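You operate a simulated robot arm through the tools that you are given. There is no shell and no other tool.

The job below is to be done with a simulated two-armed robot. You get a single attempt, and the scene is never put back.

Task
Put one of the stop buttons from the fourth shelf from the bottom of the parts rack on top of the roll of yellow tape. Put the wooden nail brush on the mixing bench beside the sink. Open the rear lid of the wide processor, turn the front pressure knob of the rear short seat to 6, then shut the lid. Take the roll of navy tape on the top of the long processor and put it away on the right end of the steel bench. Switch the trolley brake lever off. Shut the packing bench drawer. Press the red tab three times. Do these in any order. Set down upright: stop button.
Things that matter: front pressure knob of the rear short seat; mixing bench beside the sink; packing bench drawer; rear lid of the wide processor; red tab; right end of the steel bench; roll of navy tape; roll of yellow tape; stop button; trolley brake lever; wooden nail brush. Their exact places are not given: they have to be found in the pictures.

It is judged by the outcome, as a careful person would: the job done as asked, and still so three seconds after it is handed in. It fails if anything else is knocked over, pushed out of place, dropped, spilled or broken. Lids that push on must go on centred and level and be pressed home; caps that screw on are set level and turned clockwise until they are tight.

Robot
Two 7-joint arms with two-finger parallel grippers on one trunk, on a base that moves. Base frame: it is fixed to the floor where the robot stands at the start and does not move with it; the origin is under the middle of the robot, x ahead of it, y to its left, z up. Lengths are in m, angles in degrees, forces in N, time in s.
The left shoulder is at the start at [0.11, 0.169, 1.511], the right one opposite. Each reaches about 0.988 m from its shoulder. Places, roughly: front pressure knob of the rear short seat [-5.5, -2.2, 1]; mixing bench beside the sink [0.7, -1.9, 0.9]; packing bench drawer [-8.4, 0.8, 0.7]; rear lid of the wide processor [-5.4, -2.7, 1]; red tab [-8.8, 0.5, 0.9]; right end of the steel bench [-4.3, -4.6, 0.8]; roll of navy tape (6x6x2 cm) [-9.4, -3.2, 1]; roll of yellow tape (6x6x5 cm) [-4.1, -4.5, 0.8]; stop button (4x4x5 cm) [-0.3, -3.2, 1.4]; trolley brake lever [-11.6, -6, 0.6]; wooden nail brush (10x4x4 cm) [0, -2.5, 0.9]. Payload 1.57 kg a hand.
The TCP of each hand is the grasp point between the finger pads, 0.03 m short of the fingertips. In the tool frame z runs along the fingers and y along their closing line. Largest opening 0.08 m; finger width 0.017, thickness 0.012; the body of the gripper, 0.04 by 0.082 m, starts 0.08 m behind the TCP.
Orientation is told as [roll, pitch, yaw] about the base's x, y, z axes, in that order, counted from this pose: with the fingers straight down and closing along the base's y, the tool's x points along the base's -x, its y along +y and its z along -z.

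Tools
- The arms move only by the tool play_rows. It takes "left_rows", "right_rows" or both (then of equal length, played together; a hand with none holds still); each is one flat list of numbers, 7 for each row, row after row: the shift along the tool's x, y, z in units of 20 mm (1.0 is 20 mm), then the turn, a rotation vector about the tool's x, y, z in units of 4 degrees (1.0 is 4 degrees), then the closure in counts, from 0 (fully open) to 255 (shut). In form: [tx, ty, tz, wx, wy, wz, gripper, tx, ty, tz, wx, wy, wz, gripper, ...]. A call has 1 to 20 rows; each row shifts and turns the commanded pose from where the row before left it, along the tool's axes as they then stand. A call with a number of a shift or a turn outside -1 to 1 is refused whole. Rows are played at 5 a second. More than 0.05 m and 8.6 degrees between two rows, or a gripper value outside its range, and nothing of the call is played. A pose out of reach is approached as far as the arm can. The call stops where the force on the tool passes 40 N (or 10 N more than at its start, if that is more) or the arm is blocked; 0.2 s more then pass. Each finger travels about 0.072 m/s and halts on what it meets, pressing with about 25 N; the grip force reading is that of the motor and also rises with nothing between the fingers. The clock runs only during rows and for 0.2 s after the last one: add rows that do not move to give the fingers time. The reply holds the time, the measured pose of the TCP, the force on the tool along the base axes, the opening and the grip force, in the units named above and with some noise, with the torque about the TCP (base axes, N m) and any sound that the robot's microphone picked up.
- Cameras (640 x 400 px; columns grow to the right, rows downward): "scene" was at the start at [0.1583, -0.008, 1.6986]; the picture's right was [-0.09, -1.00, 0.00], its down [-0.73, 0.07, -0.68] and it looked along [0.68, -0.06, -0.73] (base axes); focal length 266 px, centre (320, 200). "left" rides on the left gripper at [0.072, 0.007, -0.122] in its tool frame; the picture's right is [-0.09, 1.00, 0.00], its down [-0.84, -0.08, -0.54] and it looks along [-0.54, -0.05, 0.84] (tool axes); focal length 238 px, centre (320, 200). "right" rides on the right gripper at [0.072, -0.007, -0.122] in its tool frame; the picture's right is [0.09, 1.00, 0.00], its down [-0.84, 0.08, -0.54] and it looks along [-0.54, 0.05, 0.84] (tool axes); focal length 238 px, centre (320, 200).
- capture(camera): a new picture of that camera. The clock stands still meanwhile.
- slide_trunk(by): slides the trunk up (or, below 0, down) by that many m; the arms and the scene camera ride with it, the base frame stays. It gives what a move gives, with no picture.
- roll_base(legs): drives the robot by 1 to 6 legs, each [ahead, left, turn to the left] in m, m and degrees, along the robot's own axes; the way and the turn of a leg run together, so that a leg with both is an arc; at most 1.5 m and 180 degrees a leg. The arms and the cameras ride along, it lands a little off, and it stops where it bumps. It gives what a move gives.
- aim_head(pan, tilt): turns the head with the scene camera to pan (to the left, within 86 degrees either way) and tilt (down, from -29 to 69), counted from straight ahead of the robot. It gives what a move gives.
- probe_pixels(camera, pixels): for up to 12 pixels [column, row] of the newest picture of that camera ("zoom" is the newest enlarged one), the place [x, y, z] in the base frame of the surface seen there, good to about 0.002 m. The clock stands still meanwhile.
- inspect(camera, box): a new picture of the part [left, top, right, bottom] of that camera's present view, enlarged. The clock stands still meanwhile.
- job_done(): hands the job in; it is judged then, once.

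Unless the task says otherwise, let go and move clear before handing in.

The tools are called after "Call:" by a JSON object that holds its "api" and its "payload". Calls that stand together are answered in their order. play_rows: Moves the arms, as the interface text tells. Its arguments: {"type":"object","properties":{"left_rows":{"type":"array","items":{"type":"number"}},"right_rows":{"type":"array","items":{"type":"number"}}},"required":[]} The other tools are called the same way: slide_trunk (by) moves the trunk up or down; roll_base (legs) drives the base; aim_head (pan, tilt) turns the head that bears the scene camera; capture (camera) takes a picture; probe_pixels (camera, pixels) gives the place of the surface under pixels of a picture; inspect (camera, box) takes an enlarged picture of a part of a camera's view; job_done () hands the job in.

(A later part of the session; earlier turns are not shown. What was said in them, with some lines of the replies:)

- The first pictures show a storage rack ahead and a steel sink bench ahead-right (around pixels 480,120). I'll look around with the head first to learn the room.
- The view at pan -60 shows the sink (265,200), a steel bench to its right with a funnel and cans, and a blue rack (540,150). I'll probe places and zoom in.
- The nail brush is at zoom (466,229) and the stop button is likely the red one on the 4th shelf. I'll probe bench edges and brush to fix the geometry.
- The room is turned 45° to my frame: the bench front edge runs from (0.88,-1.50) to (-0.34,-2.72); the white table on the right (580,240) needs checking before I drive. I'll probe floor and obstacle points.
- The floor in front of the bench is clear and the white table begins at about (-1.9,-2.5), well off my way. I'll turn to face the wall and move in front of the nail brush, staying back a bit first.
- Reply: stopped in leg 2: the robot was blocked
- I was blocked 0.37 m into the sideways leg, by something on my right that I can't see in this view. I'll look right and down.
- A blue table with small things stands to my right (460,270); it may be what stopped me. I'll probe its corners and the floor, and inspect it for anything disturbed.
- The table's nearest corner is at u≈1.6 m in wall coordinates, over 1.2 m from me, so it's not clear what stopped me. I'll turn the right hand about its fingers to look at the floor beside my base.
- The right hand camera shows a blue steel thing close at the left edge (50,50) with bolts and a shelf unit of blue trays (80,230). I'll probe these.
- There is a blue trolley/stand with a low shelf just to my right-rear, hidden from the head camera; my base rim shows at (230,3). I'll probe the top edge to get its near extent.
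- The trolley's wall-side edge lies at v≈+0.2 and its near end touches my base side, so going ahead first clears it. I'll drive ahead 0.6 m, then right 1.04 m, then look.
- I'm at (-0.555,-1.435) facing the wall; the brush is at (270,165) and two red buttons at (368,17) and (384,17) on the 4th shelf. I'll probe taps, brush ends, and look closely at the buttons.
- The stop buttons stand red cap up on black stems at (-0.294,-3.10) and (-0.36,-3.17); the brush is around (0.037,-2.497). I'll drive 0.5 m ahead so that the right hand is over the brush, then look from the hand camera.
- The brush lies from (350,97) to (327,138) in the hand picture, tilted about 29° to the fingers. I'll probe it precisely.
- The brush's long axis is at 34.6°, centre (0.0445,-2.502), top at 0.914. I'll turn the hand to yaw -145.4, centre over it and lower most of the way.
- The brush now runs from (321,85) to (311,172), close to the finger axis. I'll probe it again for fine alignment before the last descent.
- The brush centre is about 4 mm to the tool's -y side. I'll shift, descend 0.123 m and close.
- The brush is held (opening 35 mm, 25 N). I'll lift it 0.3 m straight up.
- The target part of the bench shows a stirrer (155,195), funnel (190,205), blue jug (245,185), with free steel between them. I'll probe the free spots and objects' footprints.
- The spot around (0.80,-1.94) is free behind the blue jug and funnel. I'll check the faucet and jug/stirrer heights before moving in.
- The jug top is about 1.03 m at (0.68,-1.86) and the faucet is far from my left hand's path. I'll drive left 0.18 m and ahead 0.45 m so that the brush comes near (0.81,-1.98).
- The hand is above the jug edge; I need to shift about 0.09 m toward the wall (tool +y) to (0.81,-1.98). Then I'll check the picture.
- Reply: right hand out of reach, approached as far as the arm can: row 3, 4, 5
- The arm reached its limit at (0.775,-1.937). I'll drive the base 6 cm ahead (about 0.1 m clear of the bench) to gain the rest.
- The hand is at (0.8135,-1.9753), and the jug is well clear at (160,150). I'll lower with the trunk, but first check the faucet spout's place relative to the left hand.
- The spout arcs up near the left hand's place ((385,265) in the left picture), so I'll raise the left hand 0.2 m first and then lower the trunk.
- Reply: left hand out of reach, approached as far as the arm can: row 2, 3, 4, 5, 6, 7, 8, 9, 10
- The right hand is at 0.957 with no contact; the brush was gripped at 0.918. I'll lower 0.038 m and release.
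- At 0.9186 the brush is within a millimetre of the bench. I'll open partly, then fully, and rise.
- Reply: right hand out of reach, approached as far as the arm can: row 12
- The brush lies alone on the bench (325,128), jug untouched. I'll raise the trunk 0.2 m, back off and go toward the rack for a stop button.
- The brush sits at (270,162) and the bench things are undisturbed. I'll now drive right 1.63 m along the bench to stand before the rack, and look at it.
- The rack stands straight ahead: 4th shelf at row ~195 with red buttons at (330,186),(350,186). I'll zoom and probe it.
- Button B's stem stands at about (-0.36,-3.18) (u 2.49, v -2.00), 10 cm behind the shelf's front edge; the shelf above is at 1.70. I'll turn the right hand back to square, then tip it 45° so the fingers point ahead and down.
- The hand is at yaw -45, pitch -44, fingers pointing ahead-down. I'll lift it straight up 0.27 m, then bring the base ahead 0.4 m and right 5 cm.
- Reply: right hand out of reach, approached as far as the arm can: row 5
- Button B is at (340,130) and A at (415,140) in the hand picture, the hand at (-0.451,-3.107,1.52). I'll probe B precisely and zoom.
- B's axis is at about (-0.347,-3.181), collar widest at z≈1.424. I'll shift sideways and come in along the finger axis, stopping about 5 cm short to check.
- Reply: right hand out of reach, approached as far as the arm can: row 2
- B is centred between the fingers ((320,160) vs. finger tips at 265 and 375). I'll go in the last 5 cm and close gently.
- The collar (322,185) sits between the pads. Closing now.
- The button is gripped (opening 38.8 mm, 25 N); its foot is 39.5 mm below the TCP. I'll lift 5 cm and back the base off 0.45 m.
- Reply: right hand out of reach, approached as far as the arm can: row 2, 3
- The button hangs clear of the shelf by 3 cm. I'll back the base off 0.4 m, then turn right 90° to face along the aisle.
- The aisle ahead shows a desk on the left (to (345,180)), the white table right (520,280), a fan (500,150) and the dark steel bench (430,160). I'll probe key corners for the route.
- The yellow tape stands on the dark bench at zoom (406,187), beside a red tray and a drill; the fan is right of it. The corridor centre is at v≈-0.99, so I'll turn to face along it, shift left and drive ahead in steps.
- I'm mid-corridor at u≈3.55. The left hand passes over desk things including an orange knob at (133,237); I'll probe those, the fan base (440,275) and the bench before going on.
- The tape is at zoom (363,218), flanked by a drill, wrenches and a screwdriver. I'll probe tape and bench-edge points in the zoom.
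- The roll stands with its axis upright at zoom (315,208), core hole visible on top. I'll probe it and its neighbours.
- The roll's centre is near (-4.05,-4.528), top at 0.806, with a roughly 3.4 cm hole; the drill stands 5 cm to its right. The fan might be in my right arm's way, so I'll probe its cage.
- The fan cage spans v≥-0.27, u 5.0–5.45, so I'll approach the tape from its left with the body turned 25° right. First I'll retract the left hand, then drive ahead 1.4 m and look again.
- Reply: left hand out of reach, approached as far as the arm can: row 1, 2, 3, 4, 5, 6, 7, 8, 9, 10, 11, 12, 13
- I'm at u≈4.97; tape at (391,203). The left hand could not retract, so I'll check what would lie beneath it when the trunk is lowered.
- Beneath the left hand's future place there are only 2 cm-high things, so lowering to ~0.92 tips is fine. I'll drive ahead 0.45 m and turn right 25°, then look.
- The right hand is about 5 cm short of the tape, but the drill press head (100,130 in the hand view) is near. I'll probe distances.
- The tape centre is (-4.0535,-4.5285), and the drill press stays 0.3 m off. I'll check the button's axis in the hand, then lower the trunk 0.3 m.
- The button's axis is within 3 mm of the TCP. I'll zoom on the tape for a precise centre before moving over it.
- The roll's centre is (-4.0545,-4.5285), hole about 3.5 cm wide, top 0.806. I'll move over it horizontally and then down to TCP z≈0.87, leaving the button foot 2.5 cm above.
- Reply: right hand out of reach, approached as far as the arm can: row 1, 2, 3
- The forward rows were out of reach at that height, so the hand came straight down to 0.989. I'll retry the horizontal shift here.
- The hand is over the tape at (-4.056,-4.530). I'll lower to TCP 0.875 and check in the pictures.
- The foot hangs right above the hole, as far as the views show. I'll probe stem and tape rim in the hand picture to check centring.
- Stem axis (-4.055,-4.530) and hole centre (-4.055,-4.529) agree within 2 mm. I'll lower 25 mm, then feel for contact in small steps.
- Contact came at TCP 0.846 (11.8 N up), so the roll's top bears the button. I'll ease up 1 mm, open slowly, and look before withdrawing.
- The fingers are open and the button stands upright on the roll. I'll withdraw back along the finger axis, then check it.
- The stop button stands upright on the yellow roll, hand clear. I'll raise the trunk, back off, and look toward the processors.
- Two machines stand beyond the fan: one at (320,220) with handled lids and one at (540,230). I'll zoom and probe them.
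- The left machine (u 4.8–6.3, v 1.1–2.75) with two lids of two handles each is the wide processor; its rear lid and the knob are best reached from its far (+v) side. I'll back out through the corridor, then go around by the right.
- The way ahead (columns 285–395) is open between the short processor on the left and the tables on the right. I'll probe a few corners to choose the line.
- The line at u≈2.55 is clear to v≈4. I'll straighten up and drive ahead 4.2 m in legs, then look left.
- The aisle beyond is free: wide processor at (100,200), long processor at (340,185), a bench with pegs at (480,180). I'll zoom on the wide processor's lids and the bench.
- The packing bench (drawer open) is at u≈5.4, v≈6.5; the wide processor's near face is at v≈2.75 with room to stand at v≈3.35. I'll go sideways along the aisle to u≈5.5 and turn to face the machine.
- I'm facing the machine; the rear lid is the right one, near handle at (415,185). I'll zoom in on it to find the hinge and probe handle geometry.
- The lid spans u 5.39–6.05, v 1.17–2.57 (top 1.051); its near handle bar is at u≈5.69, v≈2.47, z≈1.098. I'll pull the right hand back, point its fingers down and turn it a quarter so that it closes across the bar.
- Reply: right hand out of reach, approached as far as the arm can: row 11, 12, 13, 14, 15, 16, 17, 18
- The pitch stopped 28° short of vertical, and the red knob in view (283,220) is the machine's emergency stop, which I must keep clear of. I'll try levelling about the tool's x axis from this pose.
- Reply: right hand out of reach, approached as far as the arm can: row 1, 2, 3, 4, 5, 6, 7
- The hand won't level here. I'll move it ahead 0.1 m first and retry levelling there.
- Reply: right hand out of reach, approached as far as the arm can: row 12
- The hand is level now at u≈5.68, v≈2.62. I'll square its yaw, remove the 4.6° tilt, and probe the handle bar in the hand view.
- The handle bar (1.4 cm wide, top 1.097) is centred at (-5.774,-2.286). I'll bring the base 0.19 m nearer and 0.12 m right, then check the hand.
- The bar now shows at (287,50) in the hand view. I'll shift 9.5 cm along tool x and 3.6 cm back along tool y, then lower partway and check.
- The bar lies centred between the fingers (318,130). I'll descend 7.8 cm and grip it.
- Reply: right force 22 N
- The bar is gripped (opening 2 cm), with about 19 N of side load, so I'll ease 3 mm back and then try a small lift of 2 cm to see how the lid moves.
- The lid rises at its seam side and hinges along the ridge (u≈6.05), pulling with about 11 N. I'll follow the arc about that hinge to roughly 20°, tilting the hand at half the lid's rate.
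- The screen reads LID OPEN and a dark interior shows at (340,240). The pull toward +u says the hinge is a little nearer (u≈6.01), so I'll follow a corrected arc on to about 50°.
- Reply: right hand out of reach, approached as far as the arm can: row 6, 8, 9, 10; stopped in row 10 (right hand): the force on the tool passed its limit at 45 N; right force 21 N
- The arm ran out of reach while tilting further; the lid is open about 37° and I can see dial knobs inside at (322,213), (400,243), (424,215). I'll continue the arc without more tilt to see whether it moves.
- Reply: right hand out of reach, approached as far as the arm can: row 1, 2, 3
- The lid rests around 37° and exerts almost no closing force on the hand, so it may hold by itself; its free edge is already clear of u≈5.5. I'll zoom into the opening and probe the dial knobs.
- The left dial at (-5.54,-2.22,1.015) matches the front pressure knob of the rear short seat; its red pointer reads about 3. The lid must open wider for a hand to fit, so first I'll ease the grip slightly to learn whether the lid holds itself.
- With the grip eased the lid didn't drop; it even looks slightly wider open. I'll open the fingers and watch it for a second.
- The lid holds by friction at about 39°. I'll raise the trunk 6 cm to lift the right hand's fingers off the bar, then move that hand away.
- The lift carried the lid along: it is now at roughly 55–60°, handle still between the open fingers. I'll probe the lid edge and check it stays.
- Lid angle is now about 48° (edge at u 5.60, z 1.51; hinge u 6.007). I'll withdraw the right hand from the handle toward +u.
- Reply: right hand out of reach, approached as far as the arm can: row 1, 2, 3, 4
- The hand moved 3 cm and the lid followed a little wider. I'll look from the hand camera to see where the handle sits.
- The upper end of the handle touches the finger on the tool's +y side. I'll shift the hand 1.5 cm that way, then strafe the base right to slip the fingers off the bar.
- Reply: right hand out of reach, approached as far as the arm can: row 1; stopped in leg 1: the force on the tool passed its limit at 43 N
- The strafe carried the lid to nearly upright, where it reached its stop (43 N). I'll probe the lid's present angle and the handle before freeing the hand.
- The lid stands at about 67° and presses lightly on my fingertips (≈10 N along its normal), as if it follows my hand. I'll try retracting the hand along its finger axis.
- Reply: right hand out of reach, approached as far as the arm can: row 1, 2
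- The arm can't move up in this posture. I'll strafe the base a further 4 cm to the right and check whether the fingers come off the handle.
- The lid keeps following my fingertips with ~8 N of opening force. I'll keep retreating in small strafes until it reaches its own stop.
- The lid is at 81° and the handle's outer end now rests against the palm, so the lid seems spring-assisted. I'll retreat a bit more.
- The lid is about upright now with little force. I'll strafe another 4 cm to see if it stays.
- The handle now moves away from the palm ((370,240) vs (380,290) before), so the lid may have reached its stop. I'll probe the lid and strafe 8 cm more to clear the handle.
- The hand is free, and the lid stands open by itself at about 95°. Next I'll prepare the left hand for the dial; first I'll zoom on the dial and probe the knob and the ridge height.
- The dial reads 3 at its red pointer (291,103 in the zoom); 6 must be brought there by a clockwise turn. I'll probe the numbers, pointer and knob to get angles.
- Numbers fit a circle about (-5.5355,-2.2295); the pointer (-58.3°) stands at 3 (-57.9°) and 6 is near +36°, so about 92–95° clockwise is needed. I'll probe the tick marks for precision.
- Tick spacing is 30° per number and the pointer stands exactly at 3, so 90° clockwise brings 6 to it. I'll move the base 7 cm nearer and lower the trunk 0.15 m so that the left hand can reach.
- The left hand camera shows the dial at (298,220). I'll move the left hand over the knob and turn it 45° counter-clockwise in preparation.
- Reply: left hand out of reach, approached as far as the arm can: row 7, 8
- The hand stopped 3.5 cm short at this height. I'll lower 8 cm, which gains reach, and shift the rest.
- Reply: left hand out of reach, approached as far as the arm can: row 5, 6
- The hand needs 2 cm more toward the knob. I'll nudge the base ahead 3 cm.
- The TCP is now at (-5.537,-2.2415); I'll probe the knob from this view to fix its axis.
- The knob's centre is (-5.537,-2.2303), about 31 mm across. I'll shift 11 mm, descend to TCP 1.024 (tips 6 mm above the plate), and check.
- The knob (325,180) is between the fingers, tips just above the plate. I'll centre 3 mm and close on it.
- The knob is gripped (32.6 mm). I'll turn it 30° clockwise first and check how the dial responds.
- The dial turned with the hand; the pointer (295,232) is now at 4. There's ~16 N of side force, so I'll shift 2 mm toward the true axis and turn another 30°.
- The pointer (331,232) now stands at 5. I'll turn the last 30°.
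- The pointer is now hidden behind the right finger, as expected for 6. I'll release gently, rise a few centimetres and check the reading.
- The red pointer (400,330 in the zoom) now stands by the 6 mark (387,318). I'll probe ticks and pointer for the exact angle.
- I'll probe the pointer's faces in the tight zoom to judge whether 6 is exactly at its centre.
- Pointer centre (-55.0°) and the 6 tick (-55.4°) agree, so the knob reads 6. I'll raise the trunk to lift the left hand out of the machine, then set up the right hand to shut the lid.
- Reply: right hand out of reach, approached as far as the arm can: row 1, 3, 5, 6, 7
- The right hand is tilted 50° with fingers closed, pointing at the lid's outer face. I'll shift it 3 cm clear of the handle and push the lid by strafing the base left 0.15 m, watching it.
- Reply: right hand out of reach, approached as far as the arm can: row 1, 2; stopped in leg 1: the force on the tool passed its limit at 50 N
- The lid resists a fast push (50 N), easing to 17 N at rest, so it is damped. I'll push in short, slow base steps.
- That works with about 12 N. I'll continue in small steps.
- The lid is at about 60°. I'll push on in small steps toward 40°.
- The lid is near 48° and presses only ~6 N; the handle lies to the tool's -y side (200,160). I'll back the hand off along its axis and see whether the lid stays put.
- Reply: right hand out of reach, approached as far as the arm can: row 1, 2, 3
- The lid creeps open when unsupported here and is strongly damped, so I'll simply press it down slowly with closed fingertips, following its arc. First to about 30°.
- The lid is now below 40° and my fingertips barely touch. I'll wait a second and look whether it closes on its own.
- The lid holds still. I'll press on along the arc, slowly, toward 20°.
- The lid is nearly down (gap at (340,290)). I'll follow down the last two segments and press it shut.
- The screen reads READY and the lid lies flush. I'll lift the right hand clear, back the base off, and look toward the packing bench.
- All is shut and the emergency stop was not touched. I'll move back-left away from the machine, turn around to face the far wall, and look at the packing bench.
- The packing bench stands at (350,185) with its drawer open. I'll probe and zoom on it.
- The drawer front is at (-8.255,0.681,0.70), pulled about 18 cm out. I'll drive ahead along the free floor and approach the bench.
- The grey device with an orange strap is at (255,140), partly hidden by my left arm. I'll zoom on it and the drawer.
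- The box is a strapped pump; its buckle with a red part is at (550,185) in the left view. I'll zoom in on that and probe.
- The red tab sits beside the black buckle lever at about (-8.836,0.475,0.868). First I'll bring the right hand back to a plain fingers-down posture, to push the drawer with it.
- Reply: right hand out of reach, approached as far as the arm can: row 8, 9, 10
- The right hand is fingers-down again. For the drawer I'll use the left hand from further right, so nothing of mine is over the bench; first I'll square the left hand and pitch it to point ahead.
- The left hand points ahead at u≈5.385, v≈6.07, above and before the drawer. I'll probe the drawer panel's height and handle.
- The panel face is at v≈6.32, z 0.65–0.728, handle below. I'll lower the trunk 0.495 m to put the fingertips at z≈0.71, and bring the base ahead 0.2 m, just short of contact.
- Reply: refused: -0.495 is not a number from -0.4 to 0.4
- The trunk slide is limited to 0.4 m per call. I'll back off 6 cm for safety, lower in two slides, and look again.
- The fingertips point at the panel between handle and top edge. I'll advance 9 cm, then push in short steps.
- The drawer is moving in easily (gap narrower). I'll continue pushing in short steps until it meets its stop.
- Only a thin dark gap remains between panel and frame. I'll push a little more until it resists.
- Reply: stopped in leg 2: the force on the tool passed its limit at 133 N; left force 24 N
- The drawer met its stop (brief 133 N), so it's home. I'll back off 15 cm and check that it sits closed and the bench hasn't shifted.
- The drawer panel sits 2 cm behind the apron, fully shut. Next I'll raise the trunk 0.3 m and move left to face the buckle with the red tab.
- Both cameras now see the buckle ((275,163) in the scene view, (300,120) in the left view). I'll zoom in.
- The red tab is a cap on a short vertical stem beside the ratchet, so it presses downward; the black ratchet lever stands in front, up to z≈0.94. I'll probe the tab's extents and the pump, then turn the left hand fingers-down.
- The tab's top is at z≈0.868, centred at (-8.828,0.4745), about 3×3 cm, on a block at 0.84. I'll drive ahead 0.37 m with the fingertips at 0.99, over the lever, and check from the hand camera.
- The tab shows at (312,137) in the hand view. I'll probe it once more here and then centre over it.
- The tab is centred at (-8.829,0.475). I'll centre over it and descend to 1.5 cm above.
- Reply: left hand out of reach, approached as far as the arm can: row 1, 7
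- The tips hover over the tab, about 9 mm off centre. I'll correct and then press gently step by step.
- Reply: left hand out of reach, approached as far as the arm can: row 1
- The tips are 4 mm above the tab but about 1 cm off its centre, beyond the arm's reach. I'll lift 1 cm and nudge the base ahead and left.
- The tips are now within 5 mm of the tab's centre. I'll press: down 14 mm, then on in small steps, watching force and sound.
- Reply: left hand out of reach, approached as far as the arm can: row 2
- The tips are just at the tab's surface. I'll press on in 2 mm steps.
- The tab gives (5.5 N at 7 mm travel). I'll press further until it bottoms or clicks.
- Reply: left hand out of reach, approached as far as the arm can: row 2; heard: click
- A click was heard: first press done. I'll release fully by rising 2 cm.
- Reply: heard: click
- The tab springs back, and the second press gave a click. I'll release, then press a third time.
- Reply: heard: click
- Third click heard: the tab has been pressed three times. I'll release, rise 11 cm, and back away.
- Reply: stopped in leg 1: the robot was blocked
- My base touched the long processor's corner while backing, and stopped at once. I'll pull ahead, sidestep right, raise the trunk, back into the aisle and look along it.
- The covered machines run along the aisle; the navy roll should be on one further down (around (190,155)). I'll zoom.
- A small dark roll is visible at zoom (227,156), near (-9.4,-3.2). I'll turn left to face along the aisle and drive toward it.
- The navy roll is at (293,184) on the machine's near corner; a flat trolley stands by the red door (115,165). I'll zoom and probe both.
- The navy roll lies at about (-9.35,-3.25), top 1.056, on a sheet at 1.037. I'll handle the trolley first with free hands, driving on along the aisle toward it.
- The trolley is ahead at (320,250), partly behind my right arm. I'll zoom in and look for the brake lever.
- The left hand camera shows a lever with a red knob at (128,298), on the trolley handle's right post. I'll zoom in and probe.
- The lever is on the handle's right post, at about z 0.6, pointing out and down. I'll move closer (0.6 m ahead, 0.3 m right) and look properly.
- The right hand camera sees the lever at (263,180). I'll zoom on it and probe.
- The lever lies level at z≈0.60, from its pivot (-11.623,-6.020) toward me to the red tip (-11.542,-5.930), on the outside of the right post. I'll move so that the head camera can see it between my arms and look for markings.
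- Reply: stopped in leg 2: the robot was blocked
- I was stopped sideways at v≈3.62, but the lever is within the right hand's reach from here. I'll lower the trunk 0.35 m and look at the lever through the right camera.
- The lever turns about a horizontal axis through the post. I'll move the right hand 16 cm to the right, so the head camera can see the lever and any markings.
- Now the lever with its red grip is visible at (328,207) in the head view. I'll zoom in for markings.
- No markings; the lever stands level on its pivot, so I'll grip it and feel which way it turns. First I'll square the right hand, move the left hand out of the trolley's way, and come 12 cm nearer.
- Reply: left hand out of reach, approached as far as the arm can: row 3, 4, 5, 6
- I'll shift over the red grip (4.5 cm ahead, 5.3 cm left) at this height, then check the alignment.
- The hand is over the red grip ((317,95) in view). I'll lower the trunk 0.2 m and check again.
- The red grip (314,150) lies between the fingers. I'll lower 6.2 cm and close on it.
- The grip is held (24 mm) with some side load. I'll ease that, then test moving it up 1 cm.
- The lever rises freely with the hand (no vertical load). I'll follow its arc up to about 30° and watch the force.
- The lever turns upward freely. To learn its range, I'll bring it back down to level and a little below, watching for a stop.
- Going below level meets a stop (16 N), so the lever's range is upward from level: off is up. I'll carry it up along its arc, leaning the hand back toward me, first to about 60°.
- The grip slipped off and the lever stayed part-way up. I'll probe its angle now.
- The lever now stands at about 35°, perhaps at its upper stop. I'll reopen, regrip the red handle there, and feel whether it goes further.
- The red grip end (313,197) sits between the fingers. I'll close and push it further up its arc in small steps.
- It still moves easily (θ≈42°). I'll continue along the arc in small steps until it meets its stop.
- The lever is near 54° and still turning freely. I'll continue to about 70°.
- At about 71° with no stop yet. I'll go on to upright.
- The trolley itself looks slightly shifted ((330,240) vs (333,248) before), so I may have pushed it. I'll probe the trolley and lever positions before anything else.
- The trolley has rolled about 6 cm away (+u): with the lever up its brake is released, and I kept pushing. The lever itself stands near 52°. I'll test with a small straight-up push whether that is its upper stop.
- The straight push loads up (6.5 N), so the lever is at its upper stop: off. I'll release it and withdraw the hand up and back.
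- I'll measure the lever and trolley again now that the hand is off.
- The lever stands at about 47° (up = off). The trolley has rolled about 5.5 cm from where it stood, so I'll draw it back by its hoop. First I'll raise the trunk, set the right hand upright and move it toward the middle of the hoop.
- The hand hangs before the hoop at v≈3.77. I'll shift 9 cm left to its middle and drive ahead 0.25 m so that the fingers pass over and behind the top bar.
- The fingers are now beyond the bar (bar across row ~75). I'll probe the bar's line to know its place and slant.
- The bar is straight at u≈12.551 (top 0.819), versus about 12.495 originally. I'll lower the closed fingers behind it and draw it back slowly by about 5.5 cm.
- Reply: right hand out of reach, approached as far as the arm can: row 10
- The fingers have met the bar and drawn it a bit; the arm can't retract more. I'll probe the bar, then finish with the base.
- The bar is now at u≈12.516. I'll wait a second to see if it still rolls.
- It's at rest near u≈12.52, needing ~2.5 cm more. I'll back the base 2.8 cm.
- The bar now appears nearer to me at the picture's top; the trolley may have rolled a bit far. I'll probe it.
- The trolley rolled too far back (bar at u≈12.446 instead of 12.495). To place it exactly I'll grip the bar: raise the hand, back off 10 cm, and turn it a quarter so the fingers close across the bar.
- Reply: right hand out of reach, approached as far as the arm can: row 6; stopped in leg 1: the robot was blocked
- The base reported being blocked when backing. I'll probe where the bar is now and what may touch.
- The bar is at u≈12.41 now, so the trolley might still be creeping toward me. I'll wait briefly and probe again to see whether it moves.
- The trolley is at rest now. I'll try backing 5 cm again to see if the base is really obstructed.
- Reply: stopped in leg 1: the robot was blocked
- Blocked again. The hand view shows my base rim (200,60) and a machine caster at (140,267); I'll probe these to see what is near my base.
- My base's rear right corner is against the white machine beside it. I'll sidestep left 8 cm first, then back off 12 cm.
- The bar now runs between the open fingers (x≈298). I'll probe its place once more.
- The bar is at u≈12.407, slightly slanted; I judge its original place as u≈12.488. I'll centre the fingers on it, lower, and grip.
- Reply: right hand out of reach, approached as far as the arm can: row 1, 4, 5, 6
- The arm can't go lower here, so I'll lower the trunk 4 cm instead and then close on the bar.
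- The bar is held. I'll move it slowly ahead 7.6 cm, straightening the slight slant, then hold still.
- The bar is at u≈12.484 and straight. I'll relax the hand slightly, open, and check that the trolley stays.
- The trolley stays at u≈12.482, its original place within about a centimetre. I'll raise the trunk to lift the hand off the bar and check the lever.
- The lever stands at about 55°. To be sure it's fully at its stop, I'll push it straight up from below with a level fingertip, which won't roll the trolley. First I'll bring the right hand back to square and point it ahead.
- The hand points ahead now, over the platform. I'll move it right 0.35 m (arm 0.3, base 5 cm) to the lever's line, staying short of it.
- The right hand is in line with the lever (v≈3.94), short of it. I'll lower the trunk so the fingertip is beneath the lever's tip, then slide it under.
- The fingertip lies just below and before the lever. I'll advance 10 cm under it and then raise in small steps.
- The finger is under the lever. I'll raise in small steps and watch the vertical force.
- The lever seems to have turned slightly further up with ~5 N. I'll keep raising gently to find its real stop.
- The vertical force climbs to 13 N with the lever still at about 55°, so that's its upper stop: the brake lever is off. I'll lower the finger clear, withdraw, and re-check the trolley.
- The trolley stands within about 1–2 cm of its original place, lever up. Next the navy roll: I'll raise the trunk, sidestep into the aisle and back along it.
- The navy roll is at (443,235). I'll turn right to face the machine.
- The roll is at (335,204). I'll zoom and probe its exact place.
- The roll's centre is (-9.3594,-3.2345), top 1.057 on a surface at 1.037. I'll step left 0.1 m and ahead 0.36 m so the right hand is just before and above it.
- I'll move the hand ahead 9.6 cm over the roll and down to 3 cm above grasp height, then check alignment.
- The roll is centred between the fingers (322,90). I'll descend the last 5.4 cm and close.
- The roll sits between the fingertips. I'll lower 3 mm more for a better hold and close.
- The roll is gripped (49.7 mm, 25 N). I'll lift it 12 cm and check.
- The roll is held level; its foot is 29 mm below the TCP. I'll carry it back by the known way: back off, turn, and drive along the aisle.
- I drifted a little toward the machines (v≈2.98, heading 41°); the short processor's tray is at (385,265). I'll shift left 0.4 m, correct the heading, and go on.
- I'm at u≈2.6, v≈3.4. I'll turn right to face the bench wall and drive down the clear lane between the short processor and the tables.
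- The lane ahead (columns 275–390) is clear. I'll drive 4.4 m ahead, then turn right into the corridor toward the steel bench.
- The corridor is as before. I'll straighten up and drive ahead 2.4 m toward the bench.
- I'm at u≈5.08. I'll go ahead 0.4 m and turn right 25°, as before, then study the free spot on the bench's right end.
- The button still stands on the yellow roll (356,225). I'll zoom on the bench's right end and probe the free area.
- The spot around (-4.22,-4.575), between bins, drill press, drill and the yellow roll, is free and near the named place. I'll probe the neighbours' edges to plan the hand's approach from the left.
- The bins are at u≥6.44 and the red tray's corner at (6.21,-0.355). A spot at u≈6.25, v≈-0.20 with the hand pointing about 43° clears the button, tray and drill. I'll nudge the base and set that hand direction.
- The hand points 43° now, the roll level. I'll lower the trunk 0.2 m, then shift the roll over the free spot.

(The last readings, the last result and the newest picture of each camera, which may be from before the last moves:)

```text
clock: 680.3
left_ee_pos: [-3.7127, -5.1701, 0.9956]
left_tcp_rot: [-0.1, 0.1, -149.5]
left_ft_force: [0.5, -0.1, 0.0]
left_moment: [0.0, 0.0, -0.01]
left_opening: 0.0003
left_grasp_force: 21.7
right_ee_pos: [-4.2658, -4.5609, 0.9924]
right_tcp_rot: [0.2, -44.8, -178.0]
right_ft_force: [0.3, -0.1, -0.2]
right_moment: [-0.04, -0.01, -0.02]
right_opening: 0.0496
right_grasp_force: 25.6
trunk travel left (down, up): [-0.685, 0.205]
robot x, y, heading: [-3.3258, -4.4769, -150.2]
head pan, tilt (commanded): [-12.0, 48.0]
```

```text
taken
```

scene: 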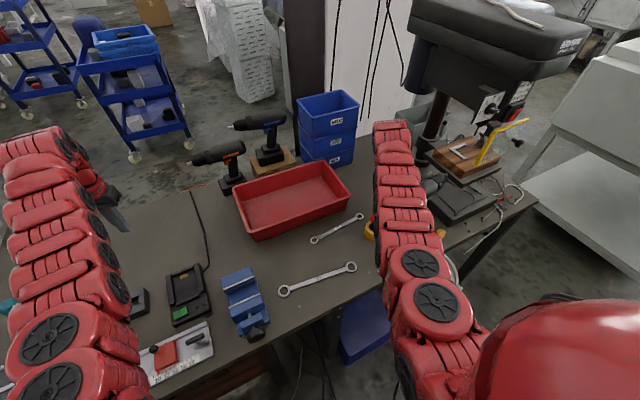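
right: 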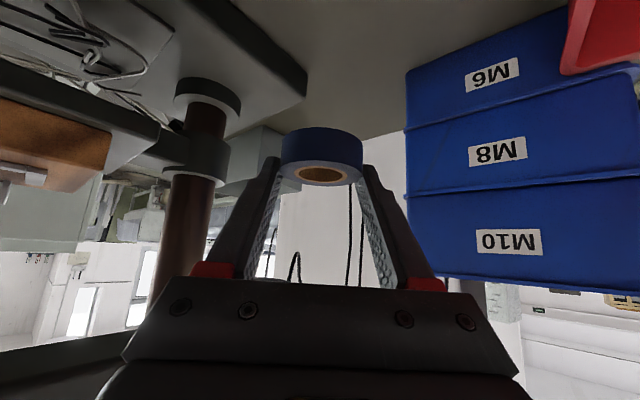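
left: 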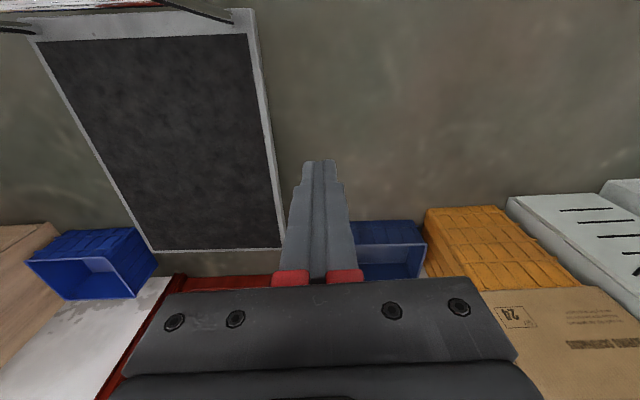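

The roll is over the free spot at z≈0.96. I'll lower the trunk 0.12 m, then the arm, checking on the way.

Call:
{"api": "slide_trunk", "payload": {"by": -0.12}}

Call:
{"api": "capture", "payload": {"camera": "right"}}

Call:
{"api": "capture", "payload": {"camera": "scene"}}

Call:
{"api": "capture", "payload": {"camera": "left"}}

```text
clock: 681.8
left_ee_pos: [-3.713, -5.1689, 0.8756]
left_tcp_rot: [-0.1, 0.1, -149.4]
left_ft_force: [0.2, -0.5, 0.6]
left_moment: [-0.02, 0.0, 0.03]
left_opening: 0.0001
left_grasp_force: 21.2
right_ee_pos: [-4.265, -4.5607, 0.8725]
right_tcp_rot: [0.1, -44.7, -178.1]
right_ft_force: [0.3, -0.3, -0.3]
right_moment: [-0.01, 0.02, 0.01]
right_opening: 0.0497
right_grasp_force: 24.6
trunk travel left (down, up): [-0.565, 0.325]
robot x, y, heading: [-3.3268, -4.4742, -150.3]
head pan, tilt (commanded): [-12.0, 48.0]
```

```text
taken
```

right: 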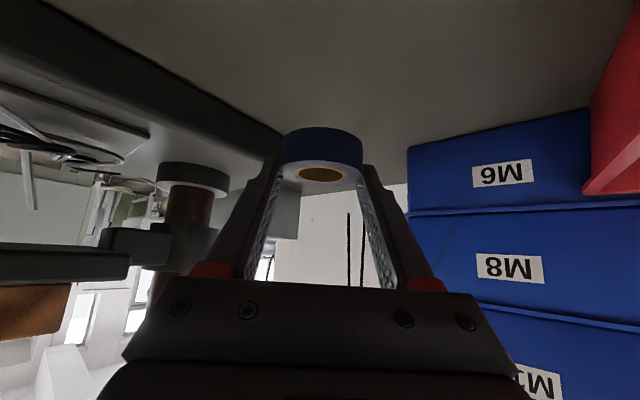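

```text
taken
```

scene: 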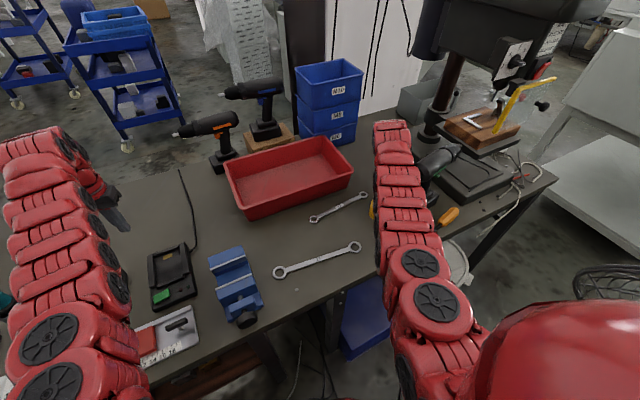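

```text
taken
```

left: 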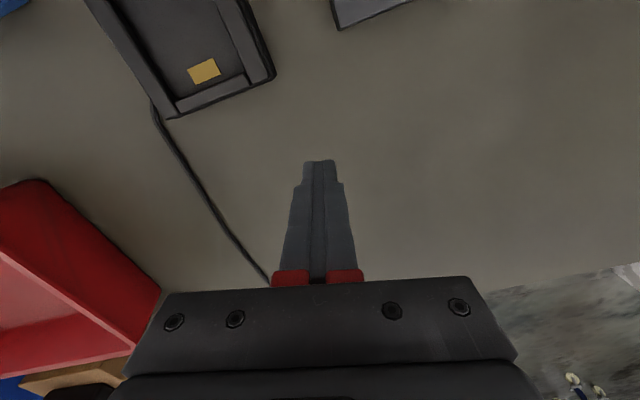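

Both hands are clear of everything. I'll lower the roll with the arm, slowing for the last centimetres.

Call:
{"api": "play_rows", "payload": {"right_rows": [0.7, 0, 0.71, 0, 0, 0, 255, 0.7, 0, 0.71, 0, 0, 0, 255, 0.7, 0, 0.71, 0, 0, 0, 255, 0, 0, 0, 0, 0, 0, 255]}}

Call:
{"api": "capture", "payload": {"camera": "right"}}

Call:
{"api": "inspect", "payload": {"camera": "scene", "box": [340, 120, 460, 250]}}

```text
clock: 682.8
left_ee_pos: [-3.7134, -5.1705, 0.8745]
left_tcp_rot: [-0.1, 0.1, -149.3]
left_ft_force: [0.3, -0.2, -0.4]
left_moment: [0.0, 0.01, 0.0]
left_opening: 0.0
left_grasp_force: 21.5
right_ee_pos: [-4.2585, -4.5594, 0.8155]
right_tcp_rot: [0.1, -44.7, -178.0]
right_ft_force: [0.3, 0.5, 0.1]
right_moment: [-0.03, 0.01, -0.02]
right_opening: 0.0494
right_grasp_force: 25.1
right hand out of reach, approached as far as the arm can: row 3
trunk travel left (down, up): [-0.565, 0.325]
robot x, y, heading: [-3.3308, -4.4746, -150.1]
head pan, tilt (commanded): [-12.0, 48.0]
```

```text
taken
```

right: 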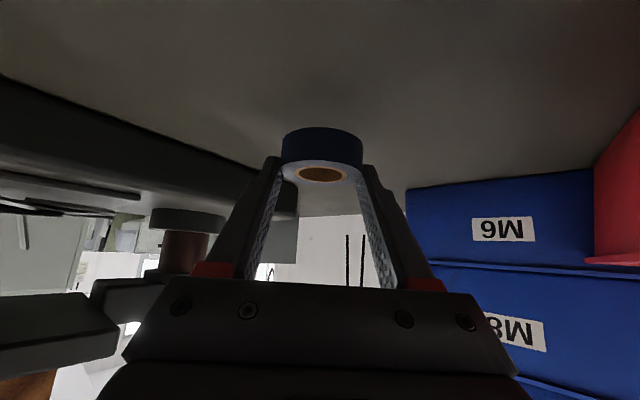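

```text
3.08 times, centred on (400, 185) of scene
```

zoom: 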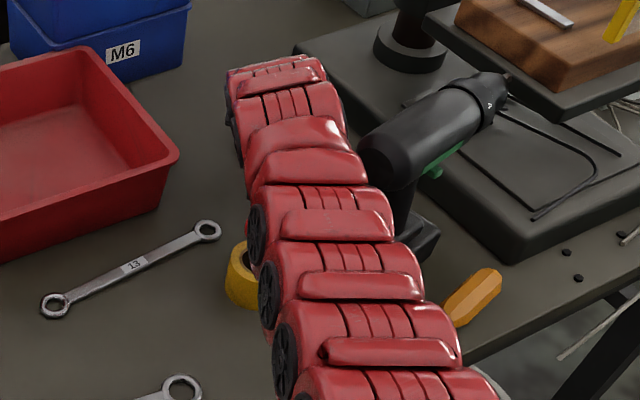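

The arm now passes over the yellow roll; I must make sure it stays above the button. I'll probe the arm's height there.

Call:
{"api": "probe_pixels", "payload": {"camera": "zoom", "pixels": [[290, 100], [295, 140], [310, 190], [330, 240], [350, 290], [240, 260], [265, 240], [275, 300], [235, 140]]}}

```text
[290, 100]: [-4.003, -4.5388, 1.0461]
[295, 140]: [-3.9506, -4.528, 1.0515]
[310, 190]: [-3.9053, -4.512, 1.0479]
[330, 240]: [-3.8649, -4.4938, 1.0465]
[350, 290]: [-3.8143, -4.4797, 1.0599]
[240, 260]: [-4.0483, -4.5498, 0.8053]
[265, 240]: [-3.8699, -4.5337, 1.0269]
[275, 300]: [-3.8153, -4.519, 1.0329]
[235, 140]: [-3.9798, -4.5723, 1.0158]
```

The arm's underside is about 8 cm above the button. I'll lower the last bit with the trunk: 2 cm, then feel for contact.

Call:
{"api": "slide_trunk", "payload": {"by": -0.02}}

Call:
{"api": "slide_trunk", "payload": {"by": -0.004}}

Call:
{"api": "capture", "payload": {"camera": "right"}}

```text
clock: 683.4
left_ee_pos: [-3.7133, -5.1689, 0.8545]
left_tcp_rot: [0.0, 0.1, -149.4]
left_ft_force: [0.6, -0.6, -0.7]
left_moment: [-0.03, 0.03, -0.02]
left_opening: 0.0001
left_grasp_force: 20.9
right_ee_pos: [-4.2585, -4.5589, 0.7948]
right_tcp_rot: [0.1, -44.8, -178.0]
right_ft_force: [0.3, -0.1, -0.5]
right_moment: [0.01, -0.01, 0.03]
right_opening: 0.0493
right_grasp_force: 25.2
trunk travel left (down, up): [-0.545, 0.345]
robot x, y, heading: [-3.3234, -4.4777, -150.1]
head pan, tilt (commanded): [-12.0, 48.0]
```

```text
clock: 684.0
left_ee_pos: [-3.713, -5.1702, 0.8508]
left_tcp_rot: [-0.1, 0.2, -149.3]
left_ft_force: [0.4, -0.5, 0.3]
left_moment: [0.01, -0.01, -0.02]
left_opening: 0.0
left_grasp_force: 21.1
right_ee_pos: [-4.2595, -4.5606, 0.7917]
right_tcp_rot: [0.0, -44.7, -177.9]
right_ft_force: [0.2, -0.4, 2.7]
right_moment: [-0.07, 0.11, 0.02]
right_opening: 0.0494
right_grasp_force: 24.7
trunk travel left (down, up): [-0.541, 0.349]
robot x, y, heading: [-3.3255, -4.4805, -150.3]
head pan, tilt (commanded): [-12.0, 48.0]
```

```text
taken
```

right: 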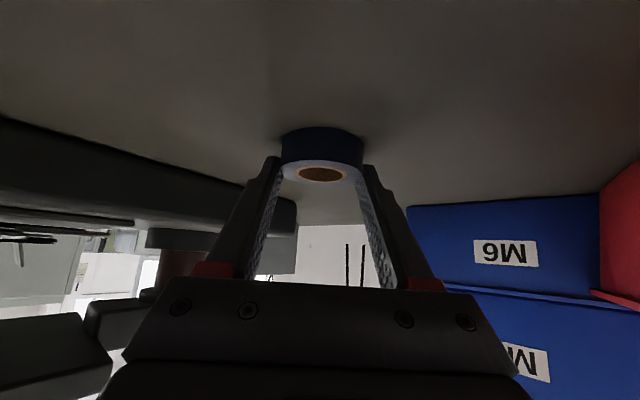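

The roll rests on the bench (2.7 N). I'll open the fingers and then raise straight up with the trunk, to stay clear of the button.

Call:
{"api": "play_rows", "payload": {"right_rows": [0, 0, 0, 0, 0, 0, 90, 0, 0, 0, 0, 0, 0, 75, 0, 0, 0, 0, 0, 0, 55, 0, 0, 0, 0, 0, 0, 40, 0, 0, 0, 0, 0, 0, 40, 0, 0, 0, 0, 0, 0, 40]}}

Call:
{"api": "slide_trunk", "payload": {"by": 0.12}}

Call:
{"api": "capture", "payload": {"camera": "right"}}

Call:
{"api": "slide_trunk", "payload": {"by": 0.2}}

Call:
{"api": "capture", "payload": {"camera": "right"}}

Call:
{"api": "capture", "payload": {"camera": "scene"}}

```text
clock: 685.4
left_ee_pos: [-3.713, -5.1701, 0.8506]
left_tcp_rot: [-0.1, 0.1, -149.3]
left_ft_force: [0.2, -0.9, -0.8]
left_moment: [0.02, -0.01, 0.0]
left_opening: 0.0002
left_grasp_force: 21.6
right_ee_pos: [-4.2601, -4.56, 0.7905]
right_tcp_rot: [0.0, -44.6, -178.0]
right_ft_force: [0.5, 0.4, 1.1]
right_moment: [0.01, 0.02, -0.01]
right_opening: 0.067
right_grasp_force: 0.1
trunk travel left (down, up): [-0.541, 0.349]
robot x, y, heading: [-3.3331, -4.478, -150.3]
head pan, tilt (commanded): [-12.0, 48.0]
```

```text
clock: 686.9
left_ee_pos: [-3.713, -5.1683, 0.9717]
left_tcp_rot: [-0.1, 0.1, -149.4]
left_ft_force: [-0.2, -0.5, -0.3]
left_moment: [0.05, 0.02, 0.02]
left_opening: 0.0002
left_grasp_force: 21.2
right_ee_pos: [-4.2588, -4.5596, 0.9114]
right_tcp_rot: [0.1, -44.6, -178.0]
right_ft_force: [0.6, 0.0, 0.0]
right_moment: [-0.02, 0.01, -0.02]
right_opening: 0.0674
right_grasp_force: 0.3
trunk travel left (down, up): [-0.661, 0.229]
robot x, y, heading: [-3.327, -4.4795, -150.2]
head pan, tilt (commanded): [-12.0, 48.0]
```

```text
taken
```

right: 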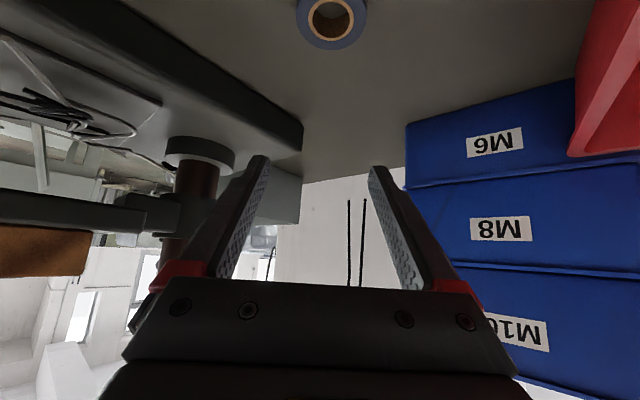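

```text
clock: 689.0
left_ee_pos: [-3.7143, -5.1692, 1.1705]
left_tcp_rot: [-0.1, 0.0, -149.4]
left_ft_force: [-0.2, -0.4, 1.0]
left_moment: [-0.03, 0.0, 0.02]
left_opening: 0.0
left_grasp_force: 21.6
right_ee_pos: [-4.2606, -4.5577, 1.1099]
right_tcp_rot: [0.1, -44.6, -178.1]
right_ft_force: [0.4, -0.1, 0.0]
right_moment: [-0.02, -0.01, 0.03]
right_opening: 0.0673
right_grasp_force: 0.0
trunk travel left (down, up): [-0.861, 0.029]
robot x, y, heading: [-3.3291, -4.4752, -150.2]
head pan, tilt (commanded): [-12.0, 48.0]
```

```text
taken
```

right: 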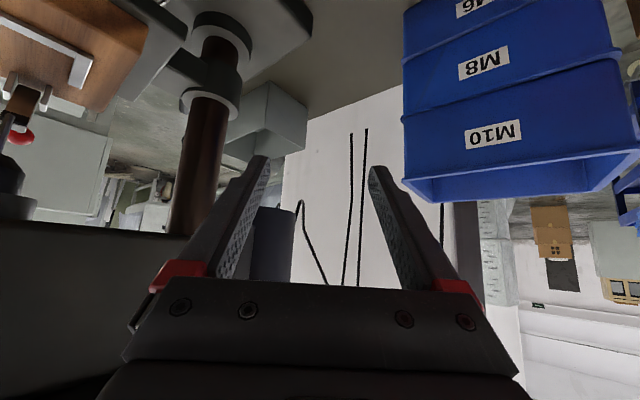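

```text
taken
```

scene: 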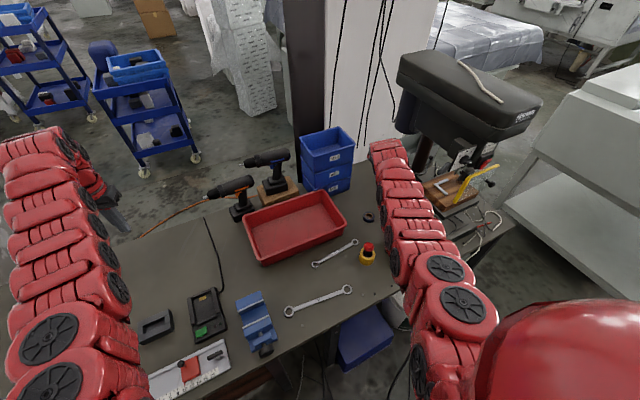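

The navy roll lies on the bench (369,217), and the button still stands on the yellow roll (368,253). I'll zoom and probe both.

Call:
{"api": "inspect", "payload": {"camera": "scene", "box": [330, 190, 420, 280]}}

Call:
{"api": "probe_pixels", "payload": {"camera": "scene", "pixels": [[369, 214], [369, 220], [365, 216], [374, 216], [369, 247], [367, 258]]}}

```text
4.44 times, centred on (375, 235) of scene
```

zoom: 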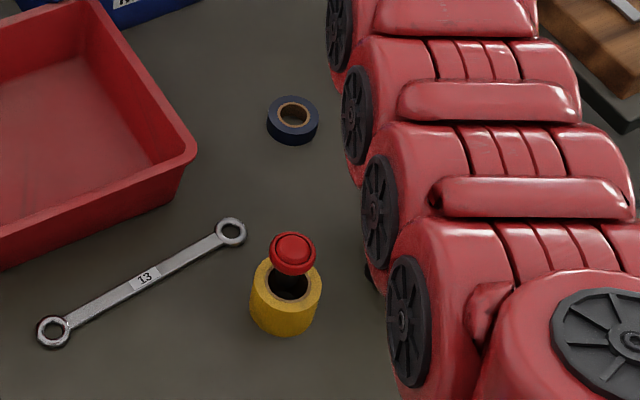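

```text
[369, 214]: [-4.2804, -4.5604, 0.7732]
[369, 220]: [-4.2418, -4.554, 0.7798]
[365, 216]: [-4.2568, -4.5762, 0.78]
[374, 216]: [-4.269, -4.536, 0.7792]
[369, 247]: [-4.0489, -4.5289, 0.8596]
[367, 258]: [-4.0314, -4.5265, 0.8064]
```

The navy roll stands flat at (-4.265,-4.556), and all else is in place. I'll back away from the bench and take a last look.

Call:
{"api": "roll_base", "payload": {"legs": [[-0.35, 0, 0], [0, 0, 15], [-0.3, 0, 0]]}}

Call:
{"api": "aim_head", "payload": {"pan": -20, "tilt": 35}}

Call:
{"api": "capture", "payload": {"camera": "scene"}}

Call:
{"api": "inspect", "payload": {"camera": "scene", "box": [280, 110, 460, 250]}}

```text
clock: 693.8
left_ee_pos: [-3.0105, -4.8611, 1.1703]
left_tcp_rot: [-0.1, 0.1, -134.7]
left_ft_force: [-0.4, -0.2, 0.5]
left_moment: [0.03, 0.0, 0.0]
left_opening: 0.0
left_grasp_force: 21.3
right_ee_pos: [-3.6927, -4.41, 1.1095]
right_tcp_rot: [0.1, -44.8, -163.4]
right_ft_force: [-0.4, 0.0, 0.5]
right_moment: [-0.04, 0.02, 0.01]
right_opening: 0.0674
right_grasp_force: 0.0
trunk travel left (down, up): [-0.861, 0.029]
robot x, y, heading: [-2.8097, -4.0962, -135.4]
head pan, tilt (commanded): [-12.0, 48.0]
```

```text
clock: 694.6
left_ee_pos: [-3.0077, -4.8597, 1.1708]
left_tcp_rot: [-0.1, 0.0, -134.7]
left_ft_force: [-0.1, 0.5, 0.7]
left_moment: [-0.02, 0.05, -0.01]
left_opening: 0.0001
left_grasp_force: 21.8
right_ee_pos: [-3.6906, -4.4094, 1.1115]
right_tcp_rot: [0.1, -44.7, -163.2]
right_ft_force: [-0.2, 0.0, 0.7]
right_moment: [0.01, 0.02, 0.0]
right_opening: 0.067
right_grasp_force: 0.1
trunk travel left (down, up): [-0.861, 0.029]
robot x, y, heading: [-2.8086, -4.0941, -135.8]
head pan, tilt (commanded): [-20.0, 35.0]
```

```text
taken
```

scene: 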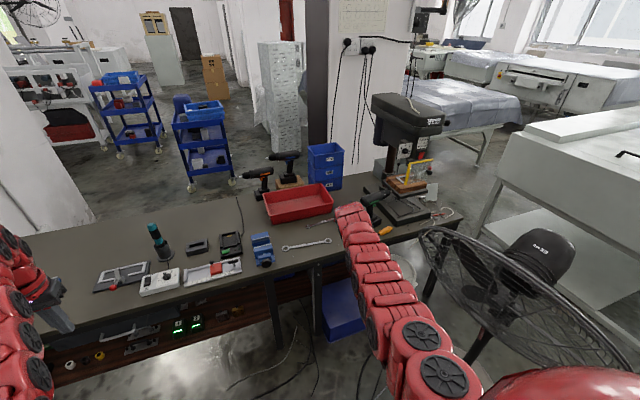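

```text
2.86 times, centred on (370, 180) of scene
```

zoom: 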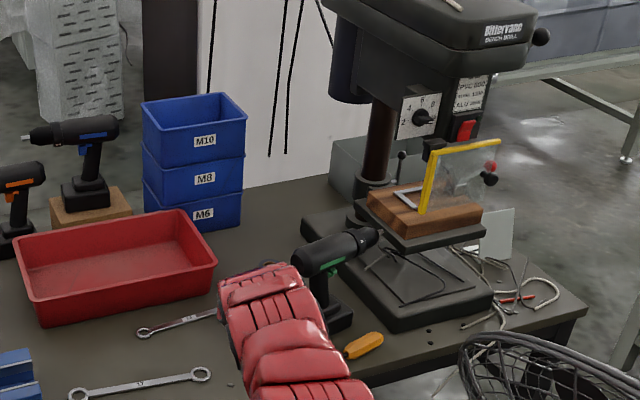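

My arm hides the two rolls from here. I'll back off further and check once more.

Call:
{"api": "roll_base", "payload": {"legs": [[-0.8, 0, 0]]}}

Call:
{"api": "aim_head", "payload": {"pan": -18, "tilt": 25}}

Call:
{"api": "inspect", "payload": {"camera": "scene", "box": [280, 130, 420, 230]}}

```text
clock: 698.9
left_ee_pos: [-2.4385, -4.2999, 1.1708]
left_tcp_rot: [-0.1, 0.0, -135.1]
left_ft_force: [-0.4, -0.3, -0.3]
left_moment: [-0.02, 0.0, -0.02]
left_opening: 0.0002
left_grasp_force: 21.5
right_ee_pos: [-3.1173, -3.8414, 1.1104]
right_tcp_rot: [0.1, -44.8, -163.7]
right_ft_force: [0.5, 0.3, -0.4]
right_moment: [-0.01, -0.04, 0.01]
right_opening: 0.0673
right_grasp_force: 0.1
trunk travel left (down, up): [-0.861, 0.029]
robot x, y, heading: [-2.2325, -3.5304, -136.2]
head pan, tilt (commanded): [-20.0, 35.0]
```

```text
clock: 699.6
left_ee_pos: [-2.4386, -4.2996, 1.171]
left_tcp_rot: [-0.1, 0.1, -135.2]
left_ft_force: [1.0, 0.7, -0.5]
left_moment: [0.0, 0.02, 0.02]
left_opening: 0.0001
left_grasp_force: 21.1
right_ee_pos: [-3.117, -3.8411, 1.1118]
right_tcp_rot: [0.1, -44.7, -163.7]
right_ft_force: [-0.1, -0.1, 0.0]
right_moment: [0.01, 0.0, 0.0]
right_opening: 0.0673
right_grasp_force: 0.1
trunk travel left (down, up): [-0.861, 0.029]
robot x, y, heading: [-2.2316, -3.5315, -136.0]
head pan, tilt (commanded): [-18.0, 25.0]
```

```text
4.00 times, centred on (350, 180) of scene
```

zoom: 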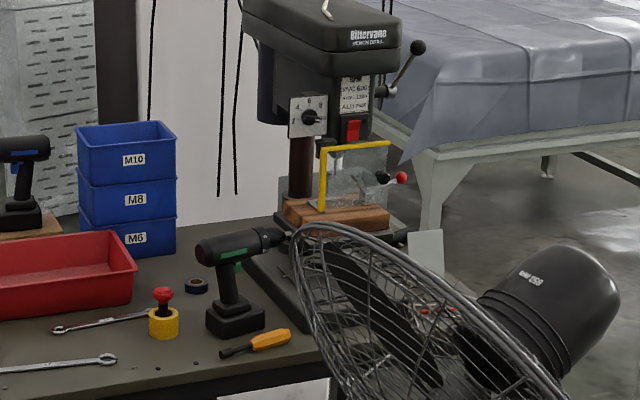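

The last view shows the stop button upright on the yellow roll (163,310) and the navy roll flat on the bench's right end (197,286); the other jobs are all done and both hands are free. I'll hand the job in.

Call:
{"api": "job_done", "payload": {}}

```text
The job is handed in.
```

Every part of the job is done and handed in, but I disturbed the trolley along the way and had three other contacts, listed below.

- **Stop button:** one from the fourth shelf of the parts rack stands upright on the roll of yellow tape.
- **Nail brush:** it lies on the mixing bench at the sink end, behind the blue jug.
- **Wide processor:** I opened the rear lid, turned the front pressure knob of the rear short seat from 3 to 6, and shut the lid. The machine's screen reads READY.
- **Navy tape:** it lies flat at the right end of the steel bench, about 6 cm from the spot you named.
- **Trolley brake lever:** it is at its upper stop. I found no on/off marking. I took up as off because the lever started at its lower stop and the trolley rolled freely once it was up.
- **Packing bench drawer:** it is shut, with its front recessed about 2 cm behind the frame.
- **Red tab:** I pressed it three times and heard a click each time.

**The trolley:** once its brake released, I pushed it about 6 cm and then overshot when drawing it back. I set it back by its handle to within 1–2 cm of where it stood, turned by about 3 degrees.

**Other contacts:**
- My base bumped a blue cart near the start and the long processor later on, and stopped at once both times. It was also blocked against the white machine beside the trolley.
- The drawer hit its stop with a brief 133 N push.
- I saw nothing knocked over or moved by these, though I didn't go back to check the cart.
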